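You operate a simulated robot arm through the tools that you are given. There is no shell and no other tool. Be economical: measure what you need, move in short steps, check, and stop when the job is done.

Carry out the task below with a simulated two-armed robot. There is one attempt and no reset: what you move stays moved.

## Task
Wind fixture three level, make it safe and open clamps eleven and twelve.
Fine: turn by the handle, hands out of the frame; pin home, lever locked, try the wheel till the display says LOCK TRIED and press the stop before the clamps; nine and ten stay shut.

Only the result counts: the job must be done as asked and must still hold three seconds after the hand-in. Knocking over, shifting, dropping, spilling or breaking anything else fails it.

## Robot
Two 7-joint arms with two-finger parallel grippers on one trunk, on a base that drives. Base frame: it is fixed to the floor where the robot stands at the start and does not move with it; the origin is under the middle of the robot, x ahead of it, y to its left, z up. Lengths are in cm, angles in rad, forces in N, time in s.
The left shoulder is at the start at [2, 13.8, 146.4], the right one opposite. Places, roughly: blue button three [40, 20, 130]; charger knob three [40, 20, 110]; charger plug three (4x4x7 cm) [40, 20, 60]; charger switch three [40, 20, 110]; clamp eleven [60, 40, 90]; clamp nine [140, 160, 90]; clamp ten [150, 160, 70]; clamp twelve [70, 40, 70]; handwheel three [60, 0, 100]; index pin three [60, 30, 100]; lock lever three [60, 20, 110]; port flap three [50, 20, 60]; side gold knob three [50, 20, 80]; stop button three [40, 20, 130]; top gold knob three [170, 160, 110]; touch button three [40, 20, 120]. Payload 1.57 kg a hand.
The tool frame of a hand sits at the grasp point between the pads (the TCP): z along the fingers, y along the line on which they close. The tips reach 3 cm beyond it. Largest opening 8 cm; finger width 1.7, thickness 1.2; the body of the gripper, 4 by 8.2 cm, starts 8 cm behind the TCP.
Orientation is that of the tool frame in the base frame, as a unit quaternion [w, x, y, z]. With the fingers straight down and closing along the base's y, the tool's x points along the base's -x, its y along +y and its z along -z.

## Interface
- The arms move only by the tool apply_moves. It takes "left_motion", "right_motion" or both (then of equal length, played together; a hand with none holds still); each is one flat list of numbers, 7 for each row, row after row: the shift along the tool's x, y, z in cm, then the turn, a rotation vector about the tool's x, y, z in rad, then the closure, from 0 (fully open) to 1 (shut). In form: [tx, ty, tz, ax, ay, az, claw, tx, ty, tz, ax, ay, az, claw, ...]. A call has 1 to 20 rows; each row shifts and turns the commanded pose from where the row before left it, along the tool's axes as they then stand. Rows are played at 5 a second. More than 5 cm and 0.15 rad between two rows, or a gripper value outside its range, and nothing of the call is played. A pose out of reach is approached as far as the arm can. The call stops where the force on the tool passes 60 N (or 10 N more than at its start, if that is more) or the arm is blocked; 0.2 s more then pass. The fingers move at their own pace (about 4.5 cm/s each) and stop on an object; they squeeze with about 22 N. The grip force told is the motor's: it shows also when the fingers shut on nothing. Time passes only in rows, and 0.2 s behind the last, so rows that do not move let the fingers close. It gives the time, the measured TCP pose, the force on the tool (base axes), the opening and the grip force at its end, in the units of the frame above (readings bear some noise), with the torque about the TCP (base axes, N m) and any sound that the robot's microphone picked up.
- Cameras (640 x 400 px; columns grow to the right, rows downward): "scene" is now at [15.87, 6.92, 135.38]; the picture's right is [0.76, -0.65, 0.00], its down [-0.33, -0.38, -0.86] and it looks along [0.56, 0.66, -0.50] (base axes); focal length 214 px, centre (320, 200). "left" rides on the left gripper at [7.2, 0.7, -12.2] in its tool frame; the picture's right is [-0.09, 1.00, 0.00], its down [-0.84, -0.08, -0.54] and it looks along [-0.54, -0.05, 0.84] (tool axes); focal length 238 px, centre (320, 200). "right" rides on the right gripper at [7.2, -0.7, -12.2] in its tool frame; the picture's right is [0.09, 1.00, 0.00], its down [-0.84, 0.08, -0.54] and it looks along [-0.54, 0.05, 0.84] (tool axes); focal length 238 px, centre (320, 200). There is no depth. A picture from a camera that has moved, and an enlarged one, comes with that camera's place and axes in the base frame and with its lens.
- get_image(camera): a new picture of that camera. The clock stands still meanwhile.
- raise_lower(by): slides the trunk up (or, below 0, down) by that many cm; the arms and the scene camera ride with it, the base frame stays. It gives what a move gives, with no picture.
- roll_base(legs): drives the robot by 1 to 6 legs, each [ahead, left, turn to the left] in cm, cm and rad, along the robot's own axes; the way and the turn of a leg run together, so that a leg with both is an arc; at most 150 cm and 3.142 rad a leg. The arms and the cameras ride along, it lands a little off, and it stops where it bumps. It gives what a move gives.
- turn_head(pan, tilt): turns the head with the scene camera to pan (to the left, within 1.047 rad either way) and tilt (down, from -0.506 to 1.204), counted from straight ahead of the robot. It gives what a move gives.
- enlarge(camera, box): a new picture of the part [left, top, right, bottom] of that camera's present view, enlarged. The clock stands still meanwhile.
- job_done(): hands the job in; it is judged then, once.

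Work in short steps. Places have to be worked out from the pictures, the camera data and where the tool is seen: move nearer, look again, correct. Check each grasp and each placing, and mend what went wrong. You have 120 turns and 88 pictures in all, those below and enlarged ones among them. Open the grippers and draw the arms clear of the work before you hand the job in, unless the task says otherwise; then end with one line.

The tools are called after "Call:" as name(argument=value, ...) on one line, values as JSON. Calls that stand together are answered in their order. apply_moves: Moves the arms, as the interface text tells. Its arguments: {"type":"object","properties":{"left_motion":{"type":"array","items":{"type":"number"}},"right_motion":{"type":"array","items":{"type":"number"}}},"required":[]} The other tools are called the same way: raise_lower (by) slides the trunk up or down; roll_base (legs) drives the base; turn_head (pan, tilt) turns the head that bears the scene camera; get_image (camera) takes a picture; enlarge (camera, box) takes an enlarged picture of a part of a camera's view; job_done () hands the job in.

At the start:

```text
t: 0.0
left_tool_pos: [25.73, 40.68, 132.37]
left_tcp_rot: [-0.207, -0.1, 0.97, -0.073]
left_ft_force: [-0.9, -0.1, 0.6]
left_moment: [0.0, 0.01, 0.02]
left_grip_width: 8.01
left_grip_force: 0.0
right_tool_pos: [32.37, 4.57, 134.89]
right_tcp_rot: [-0.19, 0.0, 0.982, 0.0]
right_ft_force: [0.4, 0.2, -0.5]
right_moment: [0.02, 0.0, 0.01]
right_grip_width: 7.97
right_grip_force: 0.1
trunk travel left (down, up): [-83.9, 40.1]
robot x, y, heading: [-0.32, 0.09, -0.0]
head pan, tilt: [0.867, 0.527]
```

scene: 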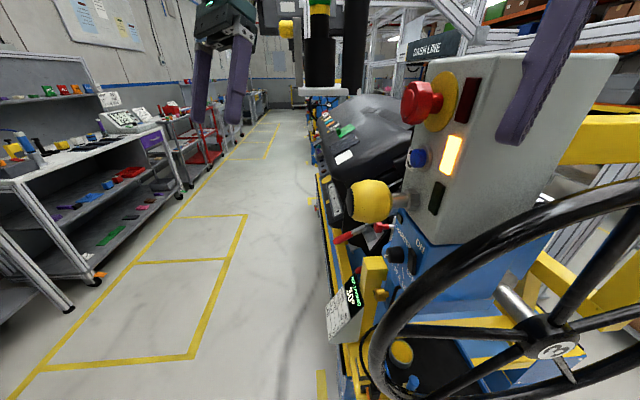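
right: 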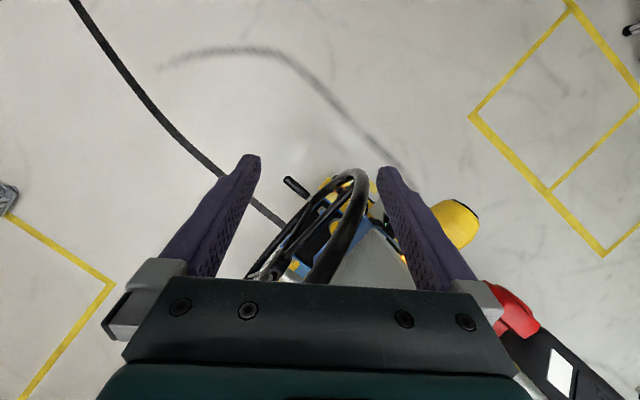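
left: 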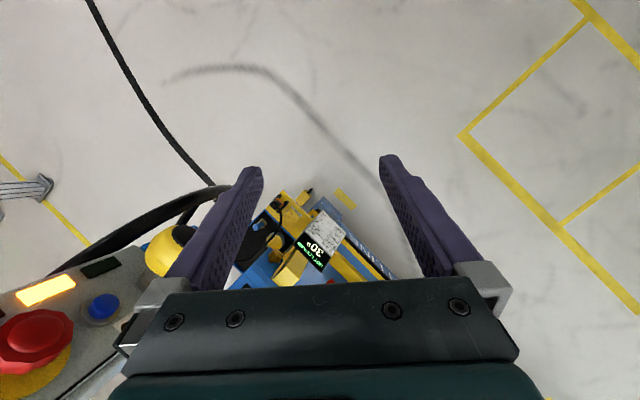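

The scene shows a box with a stop, a blue button, a yellow knob, a display and a handwheel. I'll enlarge the panel and display parts first.

Call:
enlarge(camera="scene", box=[310, 200, 480, 400])

Call:
enlarge(camera="scene", box=[300, 40, 560, 240])

Call:
enlarge(camera="left", box=[140, 170, 420, 300])

```text
2.00 times, centred on (395, 300) of scene
camera zoom: at [15.87, 6.92, 135.38], right [0.76, -0.65, 0.0], down [-0.33, -0.38, -0.86], along [0.56, 0.66, -0.5], focal length 429 px, centre (170, 0)
```

zoom: 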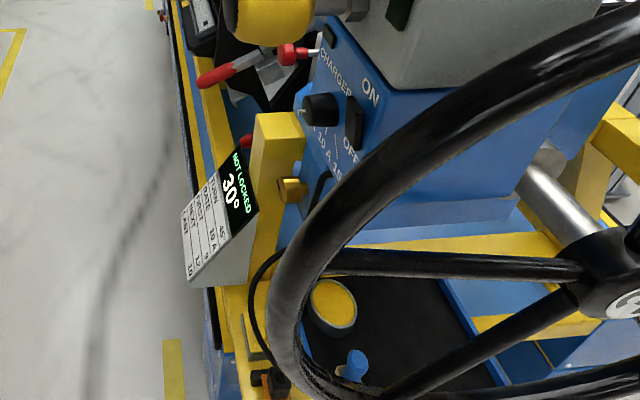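

```text
2.00 times, centred on (430, 140) of scene
camera zoom: at [15.87, 6.92, 135.38], right [0.76, -0.65, 0.0], down [-0.33, -0.38, -0.86], along [0.56, 0.66, -0.5], focal length 429 px, centre (100, 320)
```

zoom: 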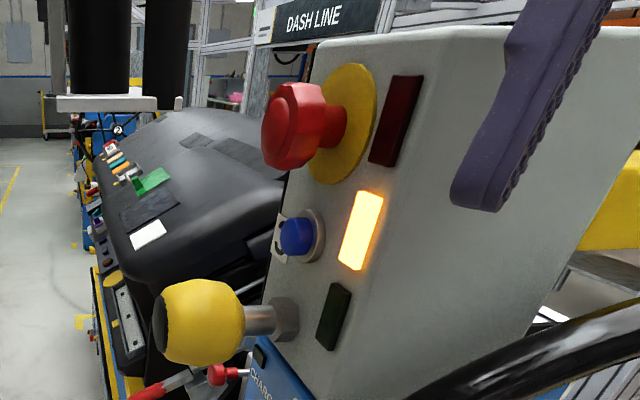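

```text
2.29 times, centred on (280, 235) of left
camera zoom: at [23.85, 42.43, 146.29], right [-0.14, 0.98, -0.14], down [0.98, 0.16, 0.15], along [0.17, -0.11, -0.98], focal length 545 px, centre (411, 120)
```

zoom: 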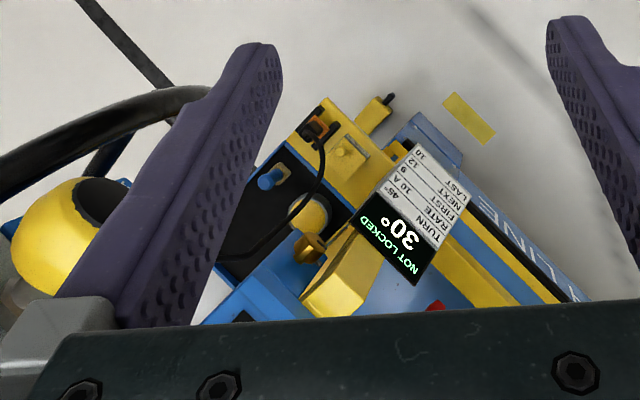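

The display reads 30°, NOT LOCKED. I'll look round with the head to see the wheel and the fixture behind.

Call:
turn_head(pan=0.2, tilt=0.6)

Call:
get_image(camera="scene")

```text
t: 1.0
left_tool_pos: [25.46, 40.72, 132.13]
left_tcp_rot: [-0.211, -0.102, 0.969, -0.073]
left_ft_force: [-0.3, -0.6, 0.2]
left_moment: [0.0, -0.01, 0.0]
left_grip_width: 8.01
left_grip_force: 0.1
right_tool_pos: [32.4, 4.67, 134.86]
right_tcp_rot: [-0.191, -0.002, 0.982, 0.0]
right_ft_force: [0.2, -0.2, -0.5]
right_moment: [-0.02, 0.0, 0.03]
right_grip_width: 8.03
right_grip_force: 0.0
trunk travel left (down, up): [-83.9, 40.1]
robot x, y, heading: [-0.05, -0.2, -0.003]
head pan, tilt: [0.201, 0.6]
```

```text
81 pictures are left
camera scene: at [18.68, 1.8, 134.73], right [0.2, -0.98, 0.0], down [-0.55, -0.11, -0.83], along [0.81, 0.17, -0.56], focal length 214 px, centre (320, 200)
```

scene: 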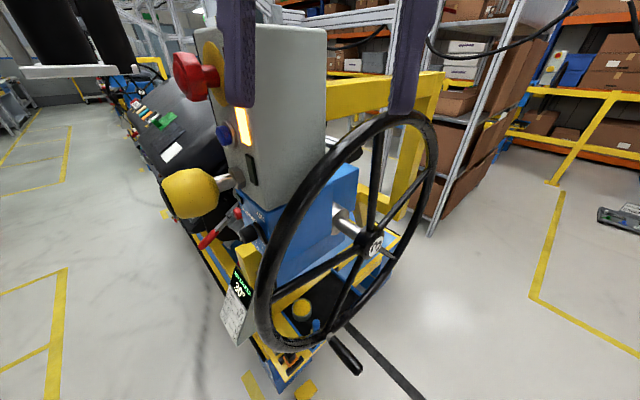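

The wheel's handle is at the bottom of the rim, and the hub is around [54,-3,100]. I'll back off a little for an overview.

Call:
roll_base(legs=[[-30, 0, 0]])

Call:
turn_head(pan=0.35, tilt=0.55)

Call:
get_image(camera="scene")

```text
t: 3.1
left_tool_pos: [-4.78, 40.74, 132.18]
left_tcp_rot: [-0.21, -0.105, 0.969, -0.073]
left_ft_force: [0.6, 0.8, -0.4]
left_moment: [-0.02, 0.0, -0.02]
left_grip_width: 8.01
left_grip_force: 0.0
right_tool_pos: [2.29, 4.87, 134.76]
right_tcp_rot: [-0.19, -0.004, 0.982, -0.001]
right_ft_force: [-0.3, 0.0, 0.1]
right_moment: [-0.01, 0.0, -0.01]
right_grip_width: 8.0
right_grip_force: 0.0
trunk travel left (down, up): [-83.9, 40.1]
robot x, y, heading: [-30.07, 0.02, 0.001]
head pan, tilt: [0.201, 0.6]
```

```text
t: 3.8
left_tool_pos: [-4.82, 40.74, 132.14]
left_tcp_rot: [-0.211, -0.105, 0.969, -0.073]
left_ft_force: [-1.3, 0.2, -1.0]
left_moment: [0.01, -0.04, 0.01]
left_grip_width: 8.0
left_grip_force: 0.0
right_tool_pos: [2.27, 4.7, 134.74]
right_tcp_rot: [-0.193, -0.005, 0.981, 0.0]
right_ft_force: [0.1, 0.3, -0.3]
right_moment: [0.01, -0.04, -0.02]
right_grip_width: 8.02
right_grip_force: 0.1
trunk travel left (down, up): [-83.9, 40.1]
robot x, y, heading: [-30.01, -0.26, 0.008]
head pan, tilt: [0.351, 0.55]
```

```text
80 pictures are left
camera scene: at [-11.58, 3.14, 135.18], right [0.35, -0.94, 0.0], down [-0.49, -0.18, -0.85], along [0.8, 0.3, -0.52], focal length 214 px, centre (320, 200)
```

scene: 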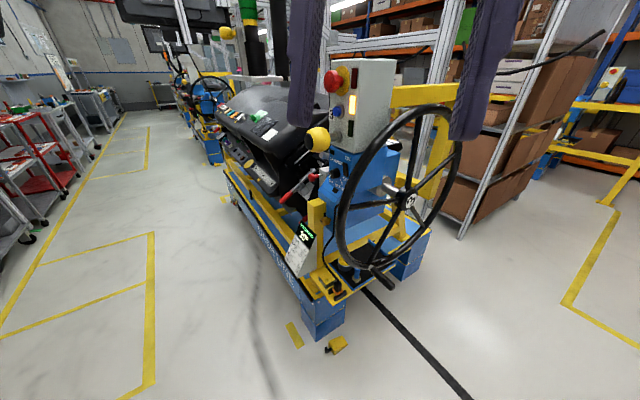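

I'll zoom in on the fixture from here.

Call:
enlarge(camera="scene", box=[205, 50, 405, 175])

Call:
enlarge(camera="scene", box=[270, 150, 430, 350])

```text
3.20 times, centred on (305, 112) of scene
camera zoom: at [-11.58, 3.14, 135.18], right [0.35, -0.94, 0.0], down [-0.49, -0.18, -0.85], along [0.8, 0.3, -0.52], focal length 686 px, centre (368, 480)
```

zoom: 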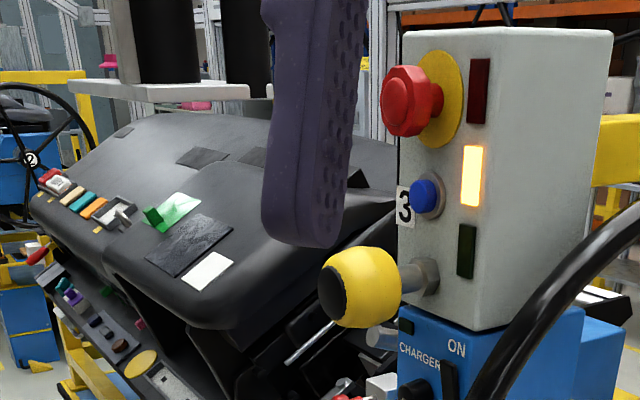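

```text
2.00 times, centred on (350, 250) of scene
camera zoom: at [-11.58, 3.14, 135.18], right [0.35, -0.94, 0.0], down [-0.49, -0.18, -0.85], along [0.8, 0.3, -0.52], focal length 429 px, centre (260, 100)
```

zoom: 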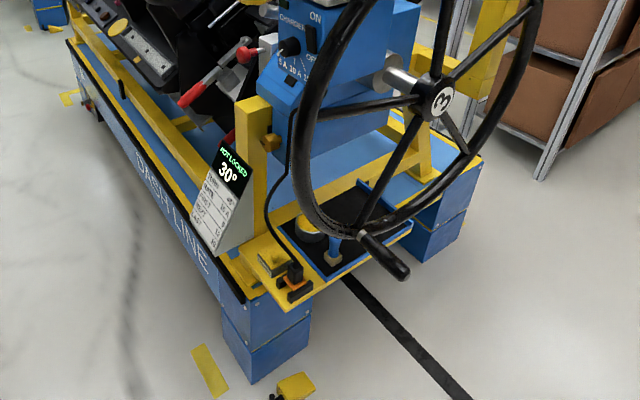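

Hub is about [55.7,-3.5,98], rim radius about 28 and the line heading about 0.97 rad, so the wheel's axis points along [0.57,0.82]. I'll drive round to face the wheel squarely, in two stages.

Call:
roll_base(legs=[[0, -45, 0], [0, 0, 0.97]])

Call:
turn_head(pan=-0.3, tilt=0.5)

Call:
get_image(camera="scene")

```text
t: 9.0
left_tool_pos: [-49.03, -1.52, 132.16]
left_tcp_rot: [-0.153, -0.545, 0.808, -0.163]
left_ft_force: [-0.2, -0.1, -0.5]
left_moment: [-0.02, -0.02, -0.01]
left_grip_width: 7.99
left_grip_force: 0.1
right_tool_pos: [-15.29, -15.97, 134.82]
right_tcp_rot: [-0.169, -0.462, 0.866, -0.09]
right_ft_force: [-0.7, -0.5, -0.1]
right_moment: [0.02, -0.05, 0.0]
right_grip_width: 8.0
right_grip_force: 0.0
trunk travel left (down, up): [-83.9, 40.1]
robot x, y, heading: [-29.73, -45.24, 0.976]
head pan, tilt: [0.351, 0.55]
```

```text
t: 10.0
left_tool_pos: [-49.13, -1.58, 132.02]
left_tcp_rot: [-0.153, -0.546, 0.808, -0.162]
left_ft_force: [1.0, -0.7, 0.1]
left_moment: [0.03, 0.03, 0.0]
left_grip_width: 7.99
left_grip_force: 0.1
right_tool_pos: [-15.4, -15.88, 134.78]
right_tcp_rot: [-0.169, -0.462, 0.866, -0.09]
right_ft_force: [0.6, 0.7, 0.1]
right_moment: [-0.02, -0.01, 0.0]
right_grip_width: 7.99
right_grip_force: 0.1
trunk travel left (down, up): [-83.9, 40.1]
robot x, y, heading: [-29.29, -45.25, 0.985]
head pan, tilt: [-0.3, 0.499]
```

```text
77 pictures are left
camera scene: at [-16.85, -31.35, 135.64], right [0.63, -0.78, 0.0], down [-0.37, -0.3, -0.88], along [0.68, 0.55, -0.48], focal length 214 px, centre (320, 200)
```

scene: 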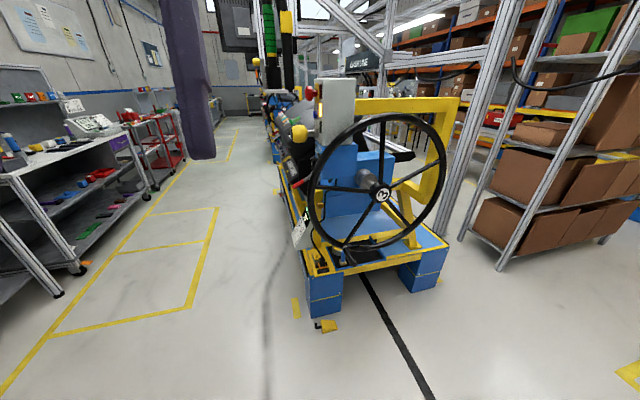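

The hub estimate is confirmed at about [55.7,-3.6,98.2]. I'll drive to stand squarely in front of the wheel.

Call:
roll_base(legs=[[21.9, -33, 0]])

Call:
turn_head(pan=-0.1, tilt=0.65)

Call:
get_image(camera="scene")

```text
t: 12.5
left_tool_pos: [-9.65, -2.21, 132.14]
left_tcp_rot: [-0.153, -0.548, 0.806, -0.164]
left_ft_force: [-0.4, -0.3, -0.9]
left_moment: [0.02, 0.0, 0.0]
left_grip_width: 7.98
left_grip_force: 0.1
right_tool_pos: [24.25, -16.49, 134.93]
right_tcp_rot: [-0.168, -0.466, 0.864, -0.091]
right_ft_force: [-0.1, 0.5, -0.5]
right_moment: [-0.01, 0.03, 0.03]
right_grip_width: 8.0
right_grip_force: 0.0
trunk travel left (down, up): [-83.9, 40.1]
robot x, y, heading: [10.38, -46.12, 0.985]
head pan, tilt: [-0.3, 0.499]
```

```text
t: 13.2
left_tool_pos: [-9.48, -2.38, 132.06]
left_tcp_rot: [-0.153, -0.549, 0.805, -0.165]
left_ft_force: [0.9, 0.7, -0.2]
left_moment: [0.01, 0.01, 0.03]
left_grip_width: 8.01
left_grip_force: 0.1
right_tool_pos: [24.29, -16.39, 134.82]
right_tcp_rot: [-0.169, -0.465, 0.864, -0.091]
right_ft_force: [-0.2, 0.4, 0.4]
right_moment: [-0.01, -0.03, -0.03]
right_grip_width: 8.0
right_grip_force: 0.0
trunk travel left (down, up): [-83.9, 40.1]
robot x, y, heading: [10.07, -46.08, 0.983]
head pan, tilt: [-0.099, 0.649]
```

```text
76 pictures are left
camera scene: at [21.3, -30.92, 134.3], right [0.77, -0.63, 0.0], down [-0.38, -0.47, -0.8], along [0.5, 0.62, -0.6], focal length 214 px, centre (320, 200)
```

scene: 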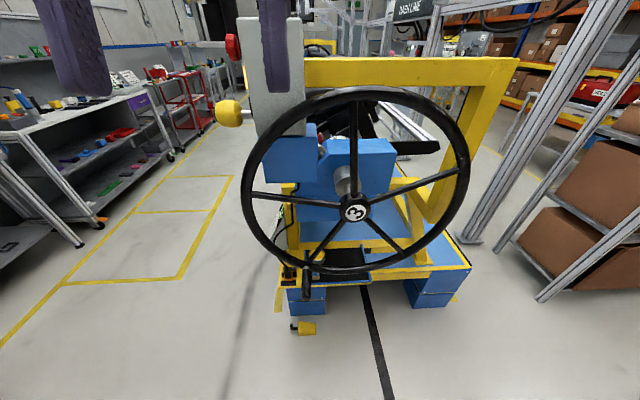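

I now have a frontal view. The handle base is near [44.3,4.3,75.2] and points back at me, about 10 cm long, with the rim radius about 27. I'll lower the trunk and turn the right hand to point forward.

Call:
raise_lower(by=-35)

Call:
apply_moves(right_motion=[-0.74, -0.4, -0.3, 0, -0.149, 0, 0, -0.78, -0.4, -0.19, 0, -0.149, 0, 0, -0.8, -0.4, -0.07, 0, -0.149, 0, 0, -0.8, -0.4, 0.05, 0, -0.149, 0, 0, -0.78, -0.4, 0.17, 0, -0.149, 0, 0, -0.75, -0.4, 0.29, 0, -0.149, 0, 0, -0.7, -0.4, 0.39, 0, -0.149, 0, 0, -0.63, -0.4, 0.49, 0, -0.149, 0, 0, -0.55, -0.4, 0.58, 0, -0.149, 0, 0, -0.46, -0.4, 0.66, 0, -0.149, 0, 0, -0.35, -0.4, 0.72, 0, -0.149, 0, 0, -0.24, -0.4, 0.76, 0, -0.149, 0, 0, -0.12, -0.4, 0.79, 0, -0.149, 0, 0])

Call:
get_image(camera="scene")

```text
t: 16.7
left_tool_pos: [-9.59, -2.22, 97.15]
left_tcp_rot: [-0.152, -0.548, 0.806, -0.164]
left_ft_force: [-0.5, 0.1, 0.6]
left_moment: [-0.02, 0.04, -0.04]
left_grip_width: 8.01
left_grip_force: 0.1
right_tool_pos: [24.18, -16.45, 99.87]
right_tcp_rot: [-0.169, -0.465, 0.864, -0.09]
right_ft_force: [0.3, -0.1, 0.3]
right_moment: [0.02, 0.0, -0.01]
right_grip_width: 8.0
right_grip_force: 0.2
trunk travel left (down, up): [-48.9, 75.1]
robot x, y, heading: [10.31, -45.79, 0.981]
head pan, tilt: [-0.099, 0.649]
```

```text
t: 19.5
left_tool_pos: [-9.6, -2.22, 97.23]
left_tcp_rot: [-0.152, -0.547, 0.806, -0.164]
left_ft_force: [-0.4, -0.6, -0.6]
left_moment: [0.02, 0.0, 0.0]
left_grip_width: 8.0
left_grip_force: 0.0
right_tool_pos: [34.65, -10.55, 100.34]
right_tcp_rot: [0.619, -0.332, 0.628, 0.334]
right_ft_force: [-0.8, 0.4, 0.5]
right_moment: [0.02, 0.02, 0.02]
right_grip_width: 8.01
right_grip_force: 0.1
trunk travel left (down, up): [-48.9, 75.1]
robot x, y, heading: [9.95, -45.99, 0.992]
head pan, tilt: [-0.099, 0.649]
```

```text
75 pictures are left
camera scene: at [20.34, -32.17, 96.71], right [0.77, -0.64, 0.0], down [-0.53, -0.64, -0.56], along [0.36, 0.43, -0.83], focal length 214 px, centre (320, 200)
```

scene: 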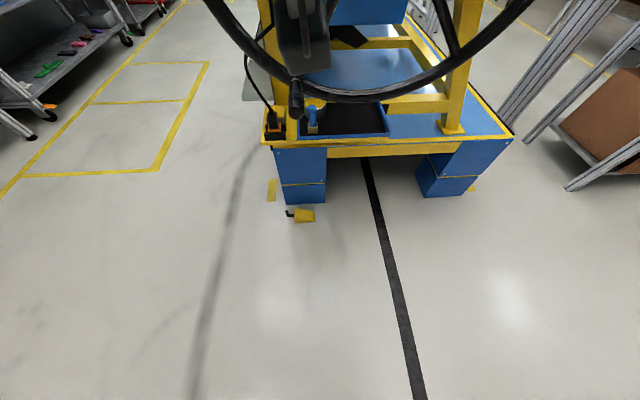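

The right hand now points forward along the wheel axis, and the head tipped down with the trunk. I'll level the head and look with both cameras before lowering to the handle.

Call:
turn_head(pan=-0.1, tilt=0.1)

Call:
apply_moves(right_motion=[3, 0, -0.3, 0, 0, 0, 0, 3, 0, 0, 0, 0, 0, 0, 3, 0, 0, 0, 0, 0, 0, 3, 0, 0, 0, 0, 0, 0, 3, 0, 0, 0, 0, 0, 0, 3, 0, 0, 0, 0, 0, 0, 3, 0, 0, 0, 0, 0, 0, 4, 0, 0, 0, 0, 0, 0])

Call:
get_image(camera="scene")

Call:
get_image(camera="right")

```text
t: 20.4
left_tool_pos: [-9.55, -2.23, 97.15]
left_tcp_rot: [-0.152, -0.548, 0.806, -0.164]
left_ft_force: [0.1, -0.2, -0.6]
left_moment: [-0.02, 0.02, 0.0]
left_grip_width: 8.03
left_grip_force: 0.0
right_tool_pos: [34.76, -10.48, 100.14]
right_tcp_rot: [0.62, -0.33, 0.629, 0.332]
right_ft_force: [-0.6, -0.5, -0.6]
right_moment: [-0.01, -0.03, 0.01]
right_grip_width: 8.0
right_grip_force: 0.1
trunk travel left (down, up): [-48.9, 75.1]
robot x, y, heading: [10.41, -46.03, 0.986]
head pan, tilt: [-0.099, 0.099]
```

```text
t: 22.2
left_tool_pos: [-9.56, -2.18, 97.23]
left_tcp_rot: [-0.152, -0.549, 0.806, -0.164]
left_ft_force: [0.1, 0.2, 0.4]
left_moment: [0.03, -0.01, -0.01]
left_grip_width: 7.99
left_grip_force: 0.0
right_tool_pos: [33.68, -11.09, 74.95]
right_tcp_rot: [0.617, -0.338, 0.628, 0.334]
right_ft_force: [-0.2, 1.7, 0.6]
right_moment: [0.02, 0.0, 0.0]
right_grip_width: 7.99
right_grip_force: 0.0
trunk travel left (down, up): [-48.9, 75.1]
robot x, y, heading: [10.41, -45.93, 0.987]
head pan, tilt: [-0.099, 0.099]
```

```text
74 pictures are left
camera scene: at [21.6, -30.48, 104.35], right [0.77, -0.63, 0.0], down [-0.06, -0.08, -1.0], along [0.63, 0.77, -0.1], focal length 214 px, centre (320, 200)
```

scene: 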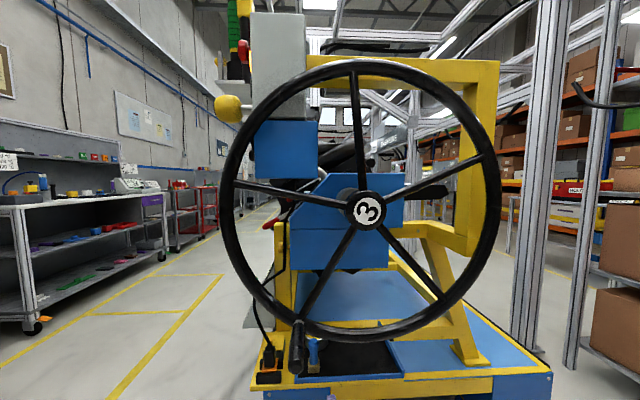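

```text
73 pictures are left
camera right: at [27.49, -21.71, 68.0], right [-0.83, 0.55, -0.09], down [-0.35, -0.4, 0.85], along [0.43, 0.74, 0.53], focal length 238 px, centre (320, 200)
```

right: 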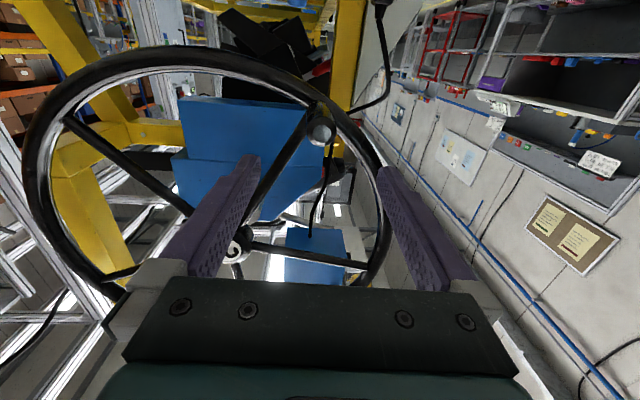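

The right camera shows the handle end-on between the fingers, near [38.6,-3.5,74], and the hand is aligned with it. I'll move forward 12 cm, close, and check.

Call:
apply_moves(right_motion=[0.2, 0.1, 3, 0, 0, 0, 0, 0.2, 0.1, 3, 0, 0, 0, 0, 0.2, 0.1, 3, 0, 0, 0, 0, 0, 0, 3, 0, 0, 0, 0])

Call:
get_image(camera="right")

```text
t: 23.2
left_tool_pos: [-9.53, -2.24, 97.24]
left_tcp_rot: [-0.152, -0.547, 0.807, -0.163]
left_ft_force: [0.0, -0.9, -1.1]
left_moment: [0.0, 0.02, 0.01]
left_grip_width: 8.0
left_grip_force: 0.0
right_tool_pos: [39.15, -6.43, 76.91]
right_tcp_rot: [0.617, -0.338, 0.628, 0.332]
right_ft_force: [0.3, 0.2, -0.3]
right_moment: [-0.01, 0.01, -0.04]
right_grip_width: 8.02
right_grip_force: 0.0
right hand out of reach, approached as far as the arm can: row 1, 2, 3, 4
trunk travel left (down, up): [-48.9, 75.1]
robot x, y, heading: [10.06, -45.63, 0.982]
head pan, tilt: [-0.099, 0.099]
```

```text
72 pictures are left
camera right: at [32.93, -17.2, 70.06], right [-0.83, 0.55, -0.09], down [-0.36, -0.4, 0.85], along [0.43, 0.74, 0.53], focal length 238 px, centre (320, 200)
```

right: 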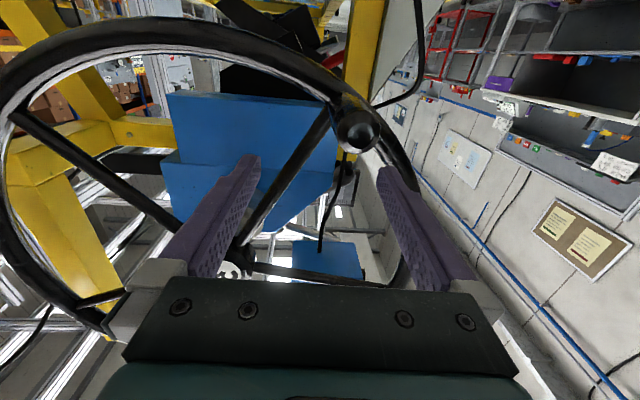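

The arm was at its reach limit, so the stand must be closer and lower. I'll retract the hand, lower the trunk 10 and drive 12 cm closer.

Call:
apply_moves(right_motion=[0, 0, -3, 0, 0, 0, 0, 0, 0, -3, 0, 0, 0, 0, 0, 0, -3, 0, 0, 0, 0, 0, 0, -3, 0, 0, 0, 0, 0, 0, -3, 0, 0, 0, 0])

Call:
raise_lower(by=-10)

Call:
roll_base(legs=[[12, 0, 0]])

```text
t: 24.4
left_tool_pos: [-9.52, -2.28, 97.19]
left_tcp_rot: [-0.153, -0.548, 0.806, -0.163]
left_ft_force: [-0.2, -0.5, -0.8]
left_moment: [0.01, -0.02, -0.01]
left_grip_width: 7.98
left_grip_force: 0.1
right_tool_pos: [30.85, -19.21, 77.06]
right_tcp_rot: [0.617, -0.339, 0.628, 0.332]
right_ft_force: [1.2, -0.7, 0.5]
right_moment: [-0.03, -0.01, 0.05]
right_grip_width: 8.0
right_grip_force: 0.0
trunk travel left (down, up): [-48.9, 75.1]
robot x, y, heading: [10.3, -46.33, 0.987]
head pan, tilt: [-0.099, 0.099]
```

```text
t: 25.8
left_tool_pos: [-9.57, -2.27, 87.14]
left_tcp_rot: [-0.153, -0.547, 0.806, -0.164]
left_ft_force: [0.0, -0.1, -0.6]
left_moment: [0.01, 0.01, 0.01]
left_grip_width: 8.0
left_grip_force: 0.1
right_tool_pos: [30.78, -19.03, 67.1]
right_tcp_rot: [0.617, -0.338, 0.628, 0.333]
right_ft_force: [-0.2, 0.8, 0.4]
right_moment: [0.01, 0.03, -0.01]
right_grip_width: 8.0
right_grip_force: 0.1
trunk travel left (down, up): [-38.9, 85.1]
robot x, y, heading: [10.32, -45.95, 0.985]
head pan, tilt: [-0.099, 0.099]
```

```text
t: 27.0
left_tool_pos: [-2.87, 7.77, 87.13]
left_tcp_rot: [-0.152, -0.549, 0.805, -0.164]
left_ft_force: [-0.8, 0.0, -0.7]
left_moment: [-0.04, -0.01, 0.01]
left_grip_width: 8.01
left_grip_force: 0.0
right_tool_pos: [37.56, -9.11, 67.19]
right_tcp_rot: [0.616, -0.339, 0.629, 0.332]
right_ft_force: [0.6, 0.3, 0.6]
right_moment: [0.0, -0.03, 0.01]
right_grip_width: 8.0
right_grip_force: 0.1
trunk travel left (down, up): [-38.9, 85.1]
robot x, y, heading: [17.0, -35.91, 0.983]
head pan, tilt: [-0.099, 0.099]
```

The hand is now at [37.6,-9.1,67.2]; the handle end is triangulated at [38.7,-3.6,73.9]. I'll raise 6.8, move left 2.2, then go forward 9.

Call:
apply_moves(right_motion=[-3.4, 1.1, 0, 0, 0, 0, 0, -3.4, 1.1, 0, 0, 0, 0, 0, 0, 0, 3, 0, 0, 0, 0, 0, 0, 3, 0, 0, 0, 0, 0, 0, 3, 0, 0, 0, 0])

Call:
get_image(camera="right")

```text
t: 28.2
left_tool_pos: [-2.92, 7.93, 87.14]
left_tcp_rot: [-0.152, -0.548, 0.806, -0.164]
left_ft_force: [-0.5, -0.6, 0.8]
left_moment: [0.0, 0.0, -0.01]
left_grip_width: 7.99
left_grip_force: 0.1
right_tool_pos: [40.83, -0.22, 73.82]
right_tcp_rot: [0.616, -0.339, 0.628, 0.333]
right_ft_force: [0.1, 1.2, 0.4]
right_moment: [0.03, 0.0, 0.02]
right_grip_width: 7.98
right_grip_force: 0.0
trunk travel left (down, up): [-38.9, 85.1]
robot x, y, heading: [17.1, -35.87, 0.986]
head pan, tilt: [-0.099, 0.099]
```

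```text
71 pictures are left
camera right: at [34.66, -10.9, 66.95], right [-0.83, 0.55, -0.09], down [-0.35, -0.4, 0.85], along [0.43, 0.74, 0.52], focal length 238 px, centre (320, 200)
```

right: 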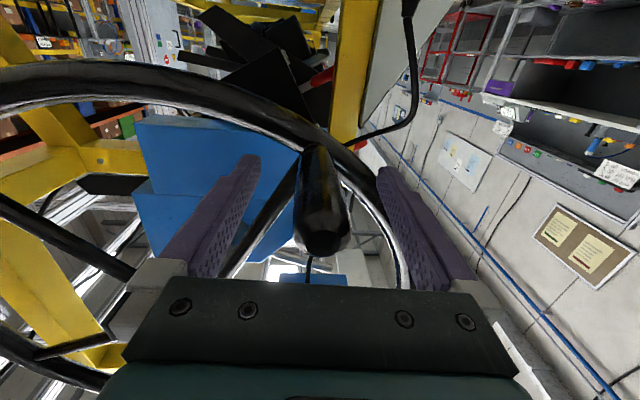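

The handle lies between the fingers. Closing on it.

Call:
apply_moves(right_motion=[0, 0, 0.5, 0, 0, 0, 1, 0, 0, 0, 0, 0, 0, 1, 0, 0, 0, 0, 0, 0, 1, 0, 0, 0, 0, 0, 0, 1, 0, 0, 0, 0, 0, 0, 1])

```text
t: 29.4
left_tool_pos: [-2.85, 7.69, 87.28]
left_tcp_rot: [-0.153, -0.548, 0.806, -0.164]
left_ft_force: [-0.6, -0.6, -0.3]
left_moment: [0.02, -0.01, -0.02]
left_grip_width: 8.0
left_grip_force: 0.0
right_tool_pos: [41.16, 0.14, 73.86]
right_tcp_rot: [0.617, -0.337, 0.629, 0.331]
right_ft_force: [1.1, -1.1, 0.7]
right_moment: [0.07, -0.13, -1.87]
right_grip_width: 3.05
right_grip_force: 32.4
trunk travel left (down, up): [-38.9, 85.1]
robot x, y, heading: [17.09, -35.94, 0.987]
head pan, tilt: [-0.099, 0.099]
```

The handle is gripped (3.05 cm wide). Before turning, I'll aim the left wrist camera at the display near [57,38,60] so I can read it.

Call:
apply_moves(left_motion=[0, 0, 0, -0.06, 0.014, 0.126, 0, 0, 0, 0, -0.06, 0.014, 0.126, 0, 0, 0, 0, -0.06, 0.014, 0.126, 0, 0, 0, 0, -0.06, 0.014, 0.126, 0, 0, 0, 0, -0.06, 0.014, 0.126, 0, 0, 0, 0, 0, -0.142, 0, 0, 0, 0, 0, 0, -0.142, 0, 0, 0, 0, 0, 0, -0.142, 0, 0, 0, 0, 0, 0, -0.142, 0, 0, 0, 0, 0, 0, -0.142, 0, 0, 0, 0, 0, 0, -0.142, 0, 0])

Call:
get_image(camera="left")

```text
t: 31.8
left_tool_pos: [-2.93, 7.84, 87.23]
left_tcp_rot: [0.209, -0.258, 0.943, 0.007]
left_ft_force: [0.6, 0.1, -0.1]
left_moment: [0.05, 0.05, -0.03]
left_grip_width: 8.02
left_grip_force: 0.2
right_tool_pos: [41.12, 0.09, 73.94]
right_tcp_rot: [0.617, -0.339, 0.628, 0.332]
right_ft_force: [0.8, -2.0, 0.2]
right_moment: [0.03, -0.01, -2.58]
right_grip_width: 3.04
right_grip_force: 39.5
trunk travel left (down, up): [-38.9, 85.1]
robot x, y, heading: [16.63, -35.9, 0.987]
head pan, tilt: [-0.099, 0.099]
```

```text
70 pictures are left
camera left: at [-13.63, 3.54, 95.43], right [-0.42, 0.91, -0.06], down [0.48, 0.27, 0.83], along [0.77, 0.32, -0.55], focal length 238 px, centre (320, 200)
```

left: 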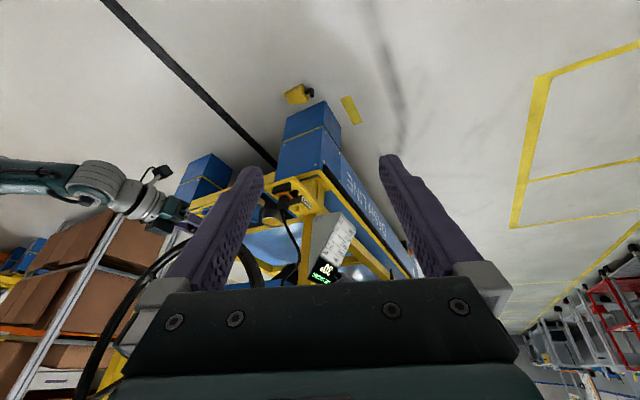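

The display can be read by the left camera. Now I'll turn the handle about 20° clockwise (from φ=30° left of bottom) and see which way the angle goes.

Call:
apply_moves(right_motion=[-1.31, 2.07, 0, 0, 0, 0, 1, -1.49, 1.94, 0, 0, 0, 0, 1, -1.66, 1.81, 0, 0, 0, 0, 1, -1.81, 1.66, 0, 0, 0, 0, 1, 0, 0, 0, 0, 0, 0, 1])

Call:
enlarge(camera="left", box=[260, 200, 400, 290])

```text
t: 33.0
left_tool_pos: [-2.86, 7.73, 87.06]
left_tcp_rot: [0.208, -0.259, 0.943, 0.006]
left_ft_force: [0.5, 0.4, -0.3]
left_moment: [0.0, -0.03, 0.03]
left_grip_width: 7.98
left_grip_force: 0.1
right_tool_pos: [35.84, 3.76, 79.22]
right_tcp_rot: [0.624, -0.348, 0.623, 0.318]
right_ft_force: [4.6, -4.3, -0.9]
right_moment: [0.6, -0.8, -2.12]
right_grip_width: 3.0
right_grip_force: 38.8
trunk travel left (down, up): [-38.9, 85.1]
robot x, y, heading: [17.0, -35.8, 0.983]
head pan, tilt: [-0.099, 0.099]
```

```text
4.44 times, centred on (330, 245) of left
camera zoom: at [-13.56, 3.45, 95.36], right [-0.42, 0.91, -0.06], down [0.48, 0.28, 0.83], along [0.77, 0.32, -0.55], focal length 1059 px, centre (276, 0)
```

zoom: 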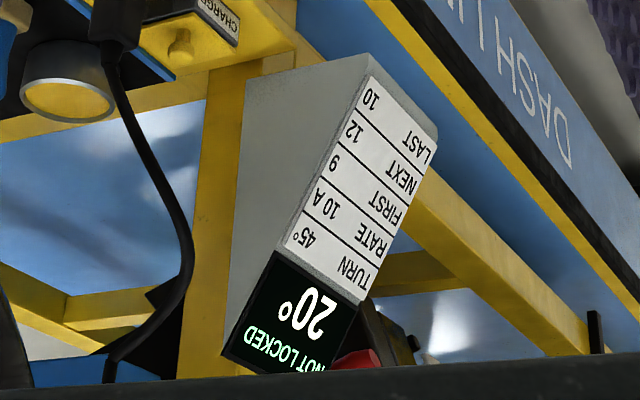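

Clockwise lowers the angle: it reads 20° now, about 2:1. I'll turn a further 30° of wheel and read again.

Call:
apply_moves(right_motion=[-1.94, 1.49, 0, 0, 0, 0, 1, -2.07, 1.31, 0, 0, 0, 0, 1, -2.17, 1.14, 0, 0, 0, 0, 1, -2.27, 0.94, 0, 0, 0, 0, 1, -2.34, 0.73, 0, 0, 0, 0, 1, -2.39, 0.53, 0, 0, 0, 0, 1, 0, 0, 0, 0, 0, 0, 1])

Call:
enlarge(camera="left", box=[260, 200, 400, 290])

```text
t: 34.6
left_tool_pos: [-3.87, 7.66, 87.45]
left_tcp_rot: [0.205, -0.258, 0.944, 0.006]
left_ft_force: [1.1, 0.1, 0.2]
left_moment: [0.05, 0.02, -0.01]
left_grip_width: 8.0
left_grip_force: 0.0
right_tool_pos: [30.55, 7.83, 92.28]
right_tcp_rot: [0.619, -0.338, 0.632, 0.321]
right_ft_force: [-39.6, -0.3, -6.9]
right_moment: [-0.27, 0.65, -2.17]
right_grip_width: 2.94
right_grip_force: 38.1
trunk travel left (down, up): [-38.9, 85.1]
robot x, y, heading: [16.71, -35.89, 0.986]
head pan, tilt: [-0.099, 0.099]
```

```text
4.44 times, centred on (330, 245) of left
camera zoom: at [-14.44, 3.49, 95.68], right [-0.42, 0.91, -0.06], down [0.49, 0.28, 0.83], along [0.77, 0.32, -0.56], focal length 1059 px, centre (276, 0)
```

zoom: 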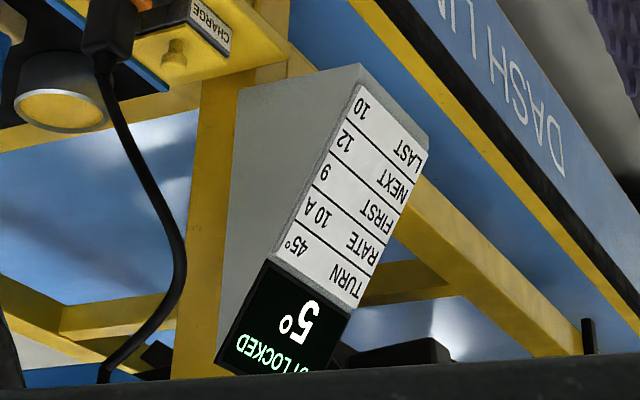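

It reads 5°, but the force has grown to 39 N. I'll check the right camera for contact before finishing.

Call:
get_image(camera="right")

Call:
get_image(camera="scene")

```text
67 pictures are left
camera right: at [24.17, -2.8, 85.51], right [-0.82, 0.56, -0.1], down [-0.37, -0.38, 0.85], along [0.44, 0.74, 0.52], focal length 238 px, centre (320, 200)
```

right: 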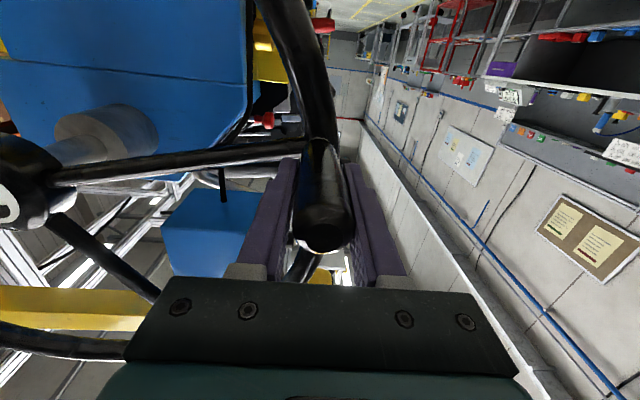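

```text
66 pictures are left
camera scene: at [26.55, -20.7, 96.58], right [0.82, -0.57, -0.01], down [0.08, 0.13, -0.99], along [0.57, 0.81, 0.15], focal length 214 px, centre (320, 200)
```

scene: 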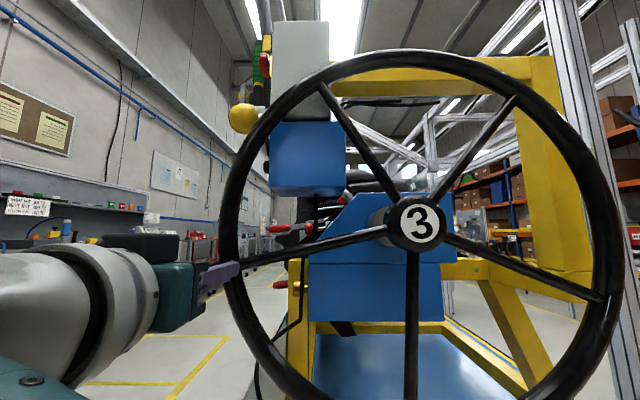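

No contact; the load is just my arc pulling slightly outward. I'll correct that and turn the last ~10° of the wheel.

Call:
apply_moves(right_motion=[-1.2, -0.2, 0.2, 0, 0, 0, 1, -1.2, -0.1, 0.1, 0, 0, 0, 1, -1.1, -0.1, 0, 0, 0, 0, 1, 0, 0, 0, 0, 0, 0, 1])

Call:
enlarge(camera="left", box=[260, 200, 400, 290])

```text
t: 35.6
left_tool_pos: [-3.78, 8.1, 87.5]
left_tcp_rot: [0.204, -0.259, 0.944, 0.009]
left_ft_force: [0.0, -0.5, -0.3]
left_moment: [0.0, 0.02, -0.02]
left_grip_width: 8.0
left_grip_force: 0.1
right_tool_pos: [30.31, 8.22, 95.76]
right_tcp_rot: [0.614, -0.342, 0.632, 0.326]
right_ft_force: [-37.0, 20.3, -10.7]
right_moment: [-0.1, 0.57, -2.61]
right_grip_width: 3.04
right_grip_force: 39.8
trunk travel left (down, up): [-38.9, 85.1]
robot x, y, heading: [16.79, -36.11, 0.986]
head pan, tilt: [-0.099, 0.099]
```

```text
4.44 times, centred on (330, 245) of left
camera zoom: at [-14.36, 3.82, 95.77], right [-0.42, 0.91, -0.05], down [0.49, 0.27, 0.83], along [0.77, 0.32, -0.55], focal length 1059 px, centre (276, 0)
```

zoom: 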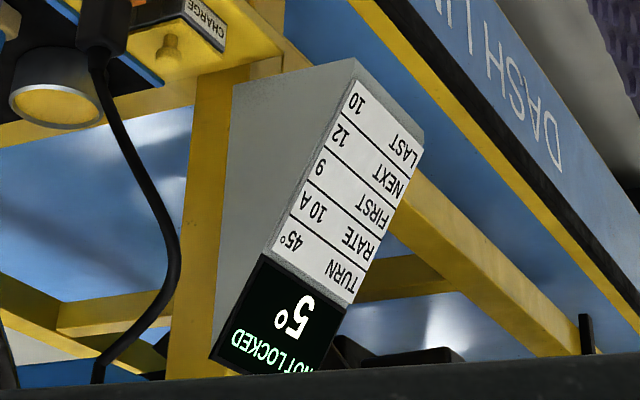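

Still 5°, with the rim pushing the hand outward (left and back). I'll ease left and back, and go a little further up.

Call:
apply_moves(right_motion=[-0.6, 0.6, -0.2, 0, 0, 0, 1, -0.6, 0.4, -0.1, 0, 0, 0, 1, 0, 0, 0, 0, 0, 0, 1])

Call:
enlarge(camera="left", box=[260, 200, 400, 290])

```text
t: 36.4
left_tool_pos: [-3.07, 7.85, 87.21]
left_tcp_rot: [0.208, -0.258, 0.943, 0.006]
left_ft_force: [0.2, 0.1, 0.5]
left_moment: [0.0, 0.0, 0.02]
left_grip_width: 8.0
left_grip_force: 0.1
right_tool_pos: [30.02, 8.26, 97.28]
right_tcp_rot: [0.617, -0.336, 0.634, 0.323]
right_ft_force: [-5.4, 4.3, -6.2]
right_moment: [-0.04, 0.27, -2.86]
right_grip_width: 2.91
right_grip_force: 39.3
trunk travel left (down, up): [-38.9, 85.1]
robot x, y, heading: [16.66, -35.66, 0.986]
head pan, tilt: [-0.099, 0.099]
```

```text
4.44 times, centred on (330, 245) of left
camera zoom: at [-13.75, 3.57, 95.48], right [-0.42, 0.91, -0.06], down [0.48, 0.27, 0.83], along [0.77, 0.32, -0.55], focal length 1059 px, centre (276, 0)
```

zoom: 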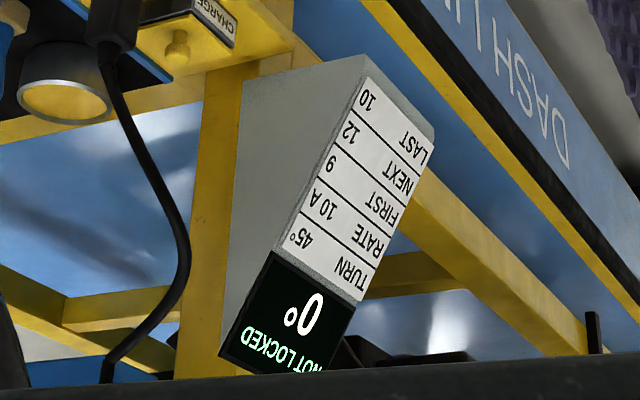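

The display reads 0°, but it steps in 5s. By geometry level is at the handle exactly left of the hub, about 0.9 cm further up; I'll nudge there and then release.

Call:
apply_moves(right_motion=[-0.5, 0, 0, 0, 0, 0, 1, -0.4, 0, 0, 0, 0, 0, 1, 0, 0, 0, 0, 0, 0, 1, 0, 0, 0, 0, 0, 0, 1])

Call:
get_image(camera="scene")

```text
t: 37.4
left_tool_pos: [-3.41, 7.59, 87.19]
left_tcp_rot: [0.207, -0.259, 0.943, 0.006]
left_ft_force: [0.4, -0.1, -0.1]
left_moment: [0.01, -0.01, 0.01]
left_grip_width: 7.98
left_grip_force: 0.2
right_tool_pos: [30.08, 8.28, 98.43]
right_tcp_rot: [0.618, -0.335, 0.632, 0.325]
right_ft_force: [-7.9, -6.8, -4.2]
right_moment: [-1.16, 1.34, -2.59]
right_grip_width: 2.91
right_grip_force: 38.8
trunk travel left (down, up): [-38.9, 85.1]
robot x, y, heading: [16.73, -36.04, 0.987]
head pan, tilt: [-0.099, 0.099]
```

```text
63 pictures are left
camera scene: at [25.18, -22.34, 99.74], right [0.88, -0.47, 0.0], down [0.26, 0.48, -0.84], along [0.39, 0.74, 0.55], focal length 214 px, centre (320, 200)
```

scene: 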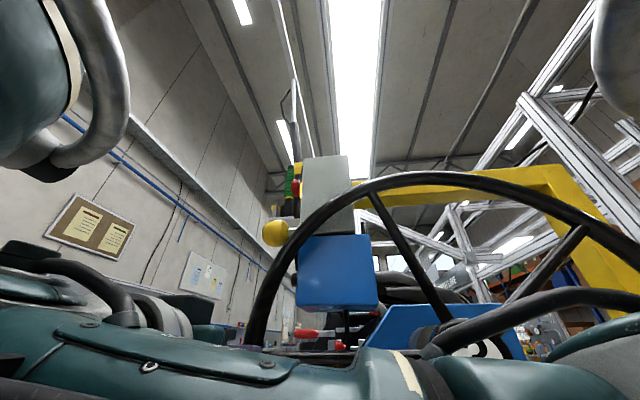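

The hand is at hub height now. I'll open the gripper and draw back, then check the display for drift.

Call:
apply_moves(right_motion=[0, 0, 0, 0, 0, 0, 0.3, 0, 0, 0, 0, 0, 0, 0.2, 0, 0, 0, 0, 0, 0, 0.2, 0, 0, -2, 0, 0, 0, 0.2, 0, 0, -3, 0, 0, 0, 0.2, 0, 0, -3, 0, 0, 0, 0.2, 0, 0, -3, 0, 0, 0, 0.2, 0, 0, -3, 0, 0, 0, 0.2])

Call:
get_image(camera="left")

Call:
get_image(camera="right")

```text
t: 39.1
left_tool_pos: [-2.86, 7.68, 87.15]
left_tcp_rot: [0.208, -0.258, 0.943, 0.005]
left_ft_force: [1.1, 0.2, 0.2]
left_moment: [0.01, 0.05, 0.0]
left_grip_width: 7.99
left_grip_force: 0.1
right_tool_pos: [35.83, 1.23, 96.42]
right_tcp_rot: [0.674, -0.281, 0.656, 0.192]
right_ft_force: [-0.2, -0.1, 0.0]
right_moment: [0.0, -0.03, 0.01]
right_grip_width: 6.43
right_grip_force: 0.0
right hand out of reach, approached as far as the arm can: row 5, 6, 7, 8
trunk travel left (down, up): [-38.9, 85.1]
robot x, y, heading: [17.0, -36.08, 0.983]
head pan, tilt: [-0.099, 0.099]
stopped in row 8 (right hand): the arm was blocked; the commanded pose is now the measured one
```

```text
62 pictures are left
camera left: at [-13.51, 3.5, 95.33], right [-0.42, 0.91, -0.06], down [0.48, 0.28, 0.83], along [0.77, 0.32, -0.55], focal length 238 px, centre (320, 200)
```

left: 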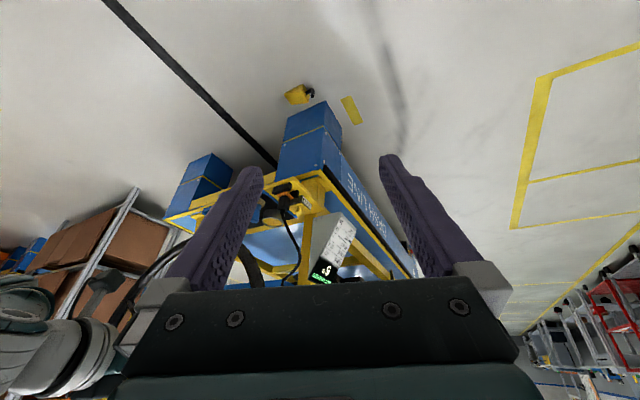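

```text
61 pictures are left
camera right: at [27.24, -7.86, 89.69], right [-0.62, 0.75, -0.22], down [-0.52, -0.19, 0.83], along [0.58, 0.63, 0.51], focal length 238 px, centre (320, 200)
```

right: 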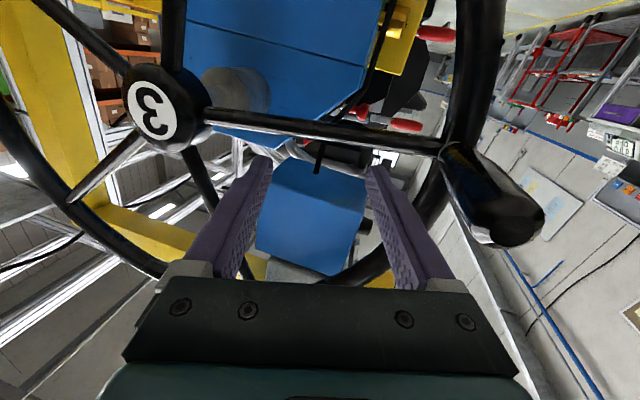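

The arm folded up in the tight space and drifted right, but the handle is free. I'll read the display closely.

Call:
enlarge(camera="left", box=[290, 240, 370, 290])

```text
8.00 times, centred on (330, 265) of left
camera zoom: at [-13.51, 3.5, 95.33], right [-0.42, 0.91, -0.06], down [0.48, 0.28, 0.83], along [0.77, 0.32, -0.55], focal length 1907 px, centre (240, -320)
```

zoom: 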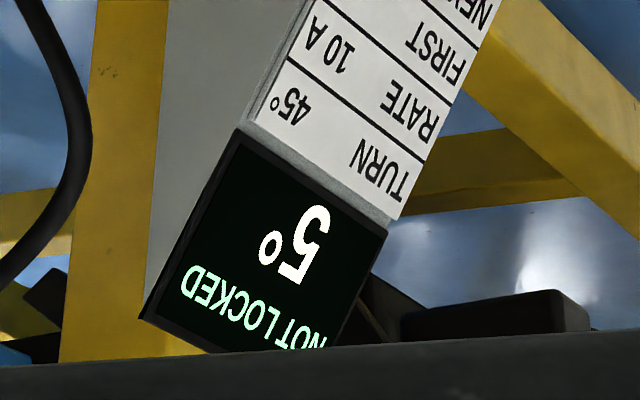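

It reads 5° — the handle slipped back, dragged by my retreat or by weight. I need more room: I'll back out 15, shift left 10 and come forward 8.

Call:
roll_base(legs=[[-15, 0, 0], [0, 10, 0]])

Call:
get_image(camera="scene")

```text
t: 41.2
left_tool_pos: [-19.81, 0.82, 87.16]
left_tcp_rot: [0.208, -0.258, 0.944, 0.006]
left_ft_force: [-0.2, 0.4, 0.9]
left_moment: [0.02, 0.0, 0.01]
left_grip_width: 7.99
left_grip_force: 0.1
right_tool_pos: [18.93, -6.01, 96.42]
right_tcp_rot: [0.673, -0.282, 0.656, 0.193]
right_ft_force: [-0.1, -0.4, -0.1]
right_moment: [0.0, -0.01, 0.0]
right_grip_width: 6.4
right_grip_force: 0.0
trunk travel left (down, up): [-38.9, 85.1]
robot x, y, heading: [-0.06, -43.25, 0.982]
head pan, tilt: [-0.099, 0.099]
```

```text
59 pictures are left
camera scene: at [10.6, -26.91, 94.22], right [0.84, -0.54, 0.0], down [-0.06, -0.1, -0.99], along [0.53, 0.84, -0.11], focal length 214 px, centre (320, 200)
```

scene: 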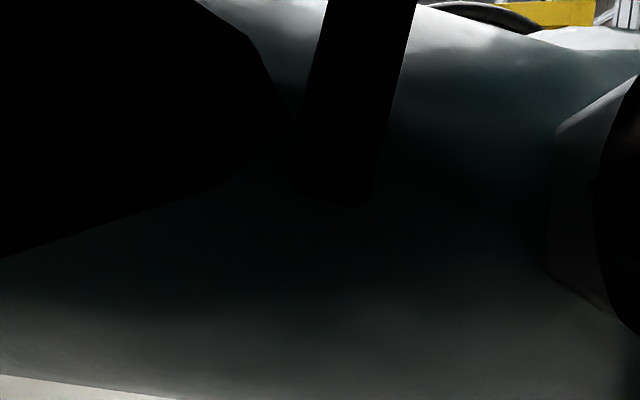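

The right arm is blocking the head's view. I'll straighten the right hand back to pointing along the axis and check.

Call:
apply_moves(right_motion=[0, 0, 0, -0.145, 0, 0.03, 0, 0, 0, 0, -0.145, 0, 0.03, 0, 0, 0, 0, 0, 0, 0.067, 0], left_motion=[0, 0, 0, 0, -0.1, 0, 0, 0, 0, 0, 0, -0.1, 0, 0, 0, 0, 0, 0, 0, 0, 0])

Call:
get_image(camera="right")

Call:
get_image(camera="left")

```text
t: 42.0
left_tool_pos: [-19.88, 0.77, 87.29]
left_tcp_rot: [0.3, -0.257, 0.918, 0.032]
left_ft_force: [1.2, 0.6, -0.1]
left_moment: [0.02, 0.01, 0.0]
left_grip_width: 8.01
left_grip_force: 0.1
right_tool_pos: [20.91, -5.46, 95.15]
right_tcp_rot: [0.617, -0.331, 0.653, 0.288]
right_ft_force: [-0.6, -1.1, -0.1]
right_moment: [0.0, 0.0, -0.01]
right_grip_width: 7.95
right_grip_force: 0.0
trunk travel left (down, up): [-38.9, 85.1]
robot x, y, heading: [-0.32, -43.48, 0.989]
head pan, tilt: [-0.099, 0.099]
```

```text
58 pictures are left
camera right: at [13.62, -15.88, 88.8], right [-0.78, 0.61, -0.12], down [-0.38, -0.31, 0.87], along [0.49, 0.73, 0.48], focal length 238 px, centre (320, 200)
```

right: 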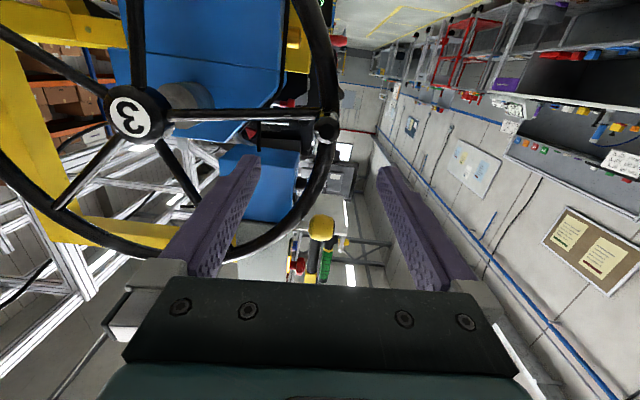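

```text
57 pictures are left
camera left: at [-31.61, -4.36, 93.01], right [-0.42, 0.9, -0.04], down [0.32, 0.19, 0.93], along [0.85, 0.38, -0.37], focal length 238 px, centre (320, 200)
```

left: 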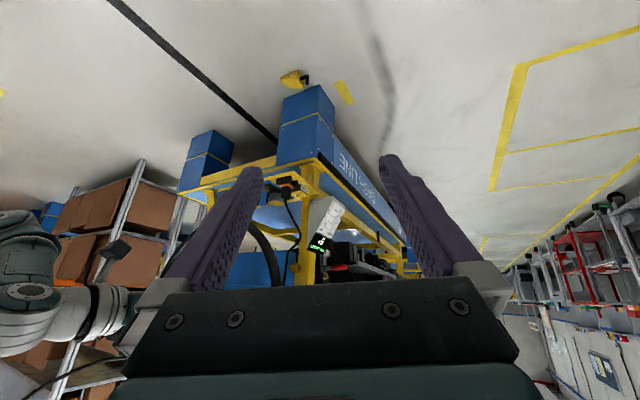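

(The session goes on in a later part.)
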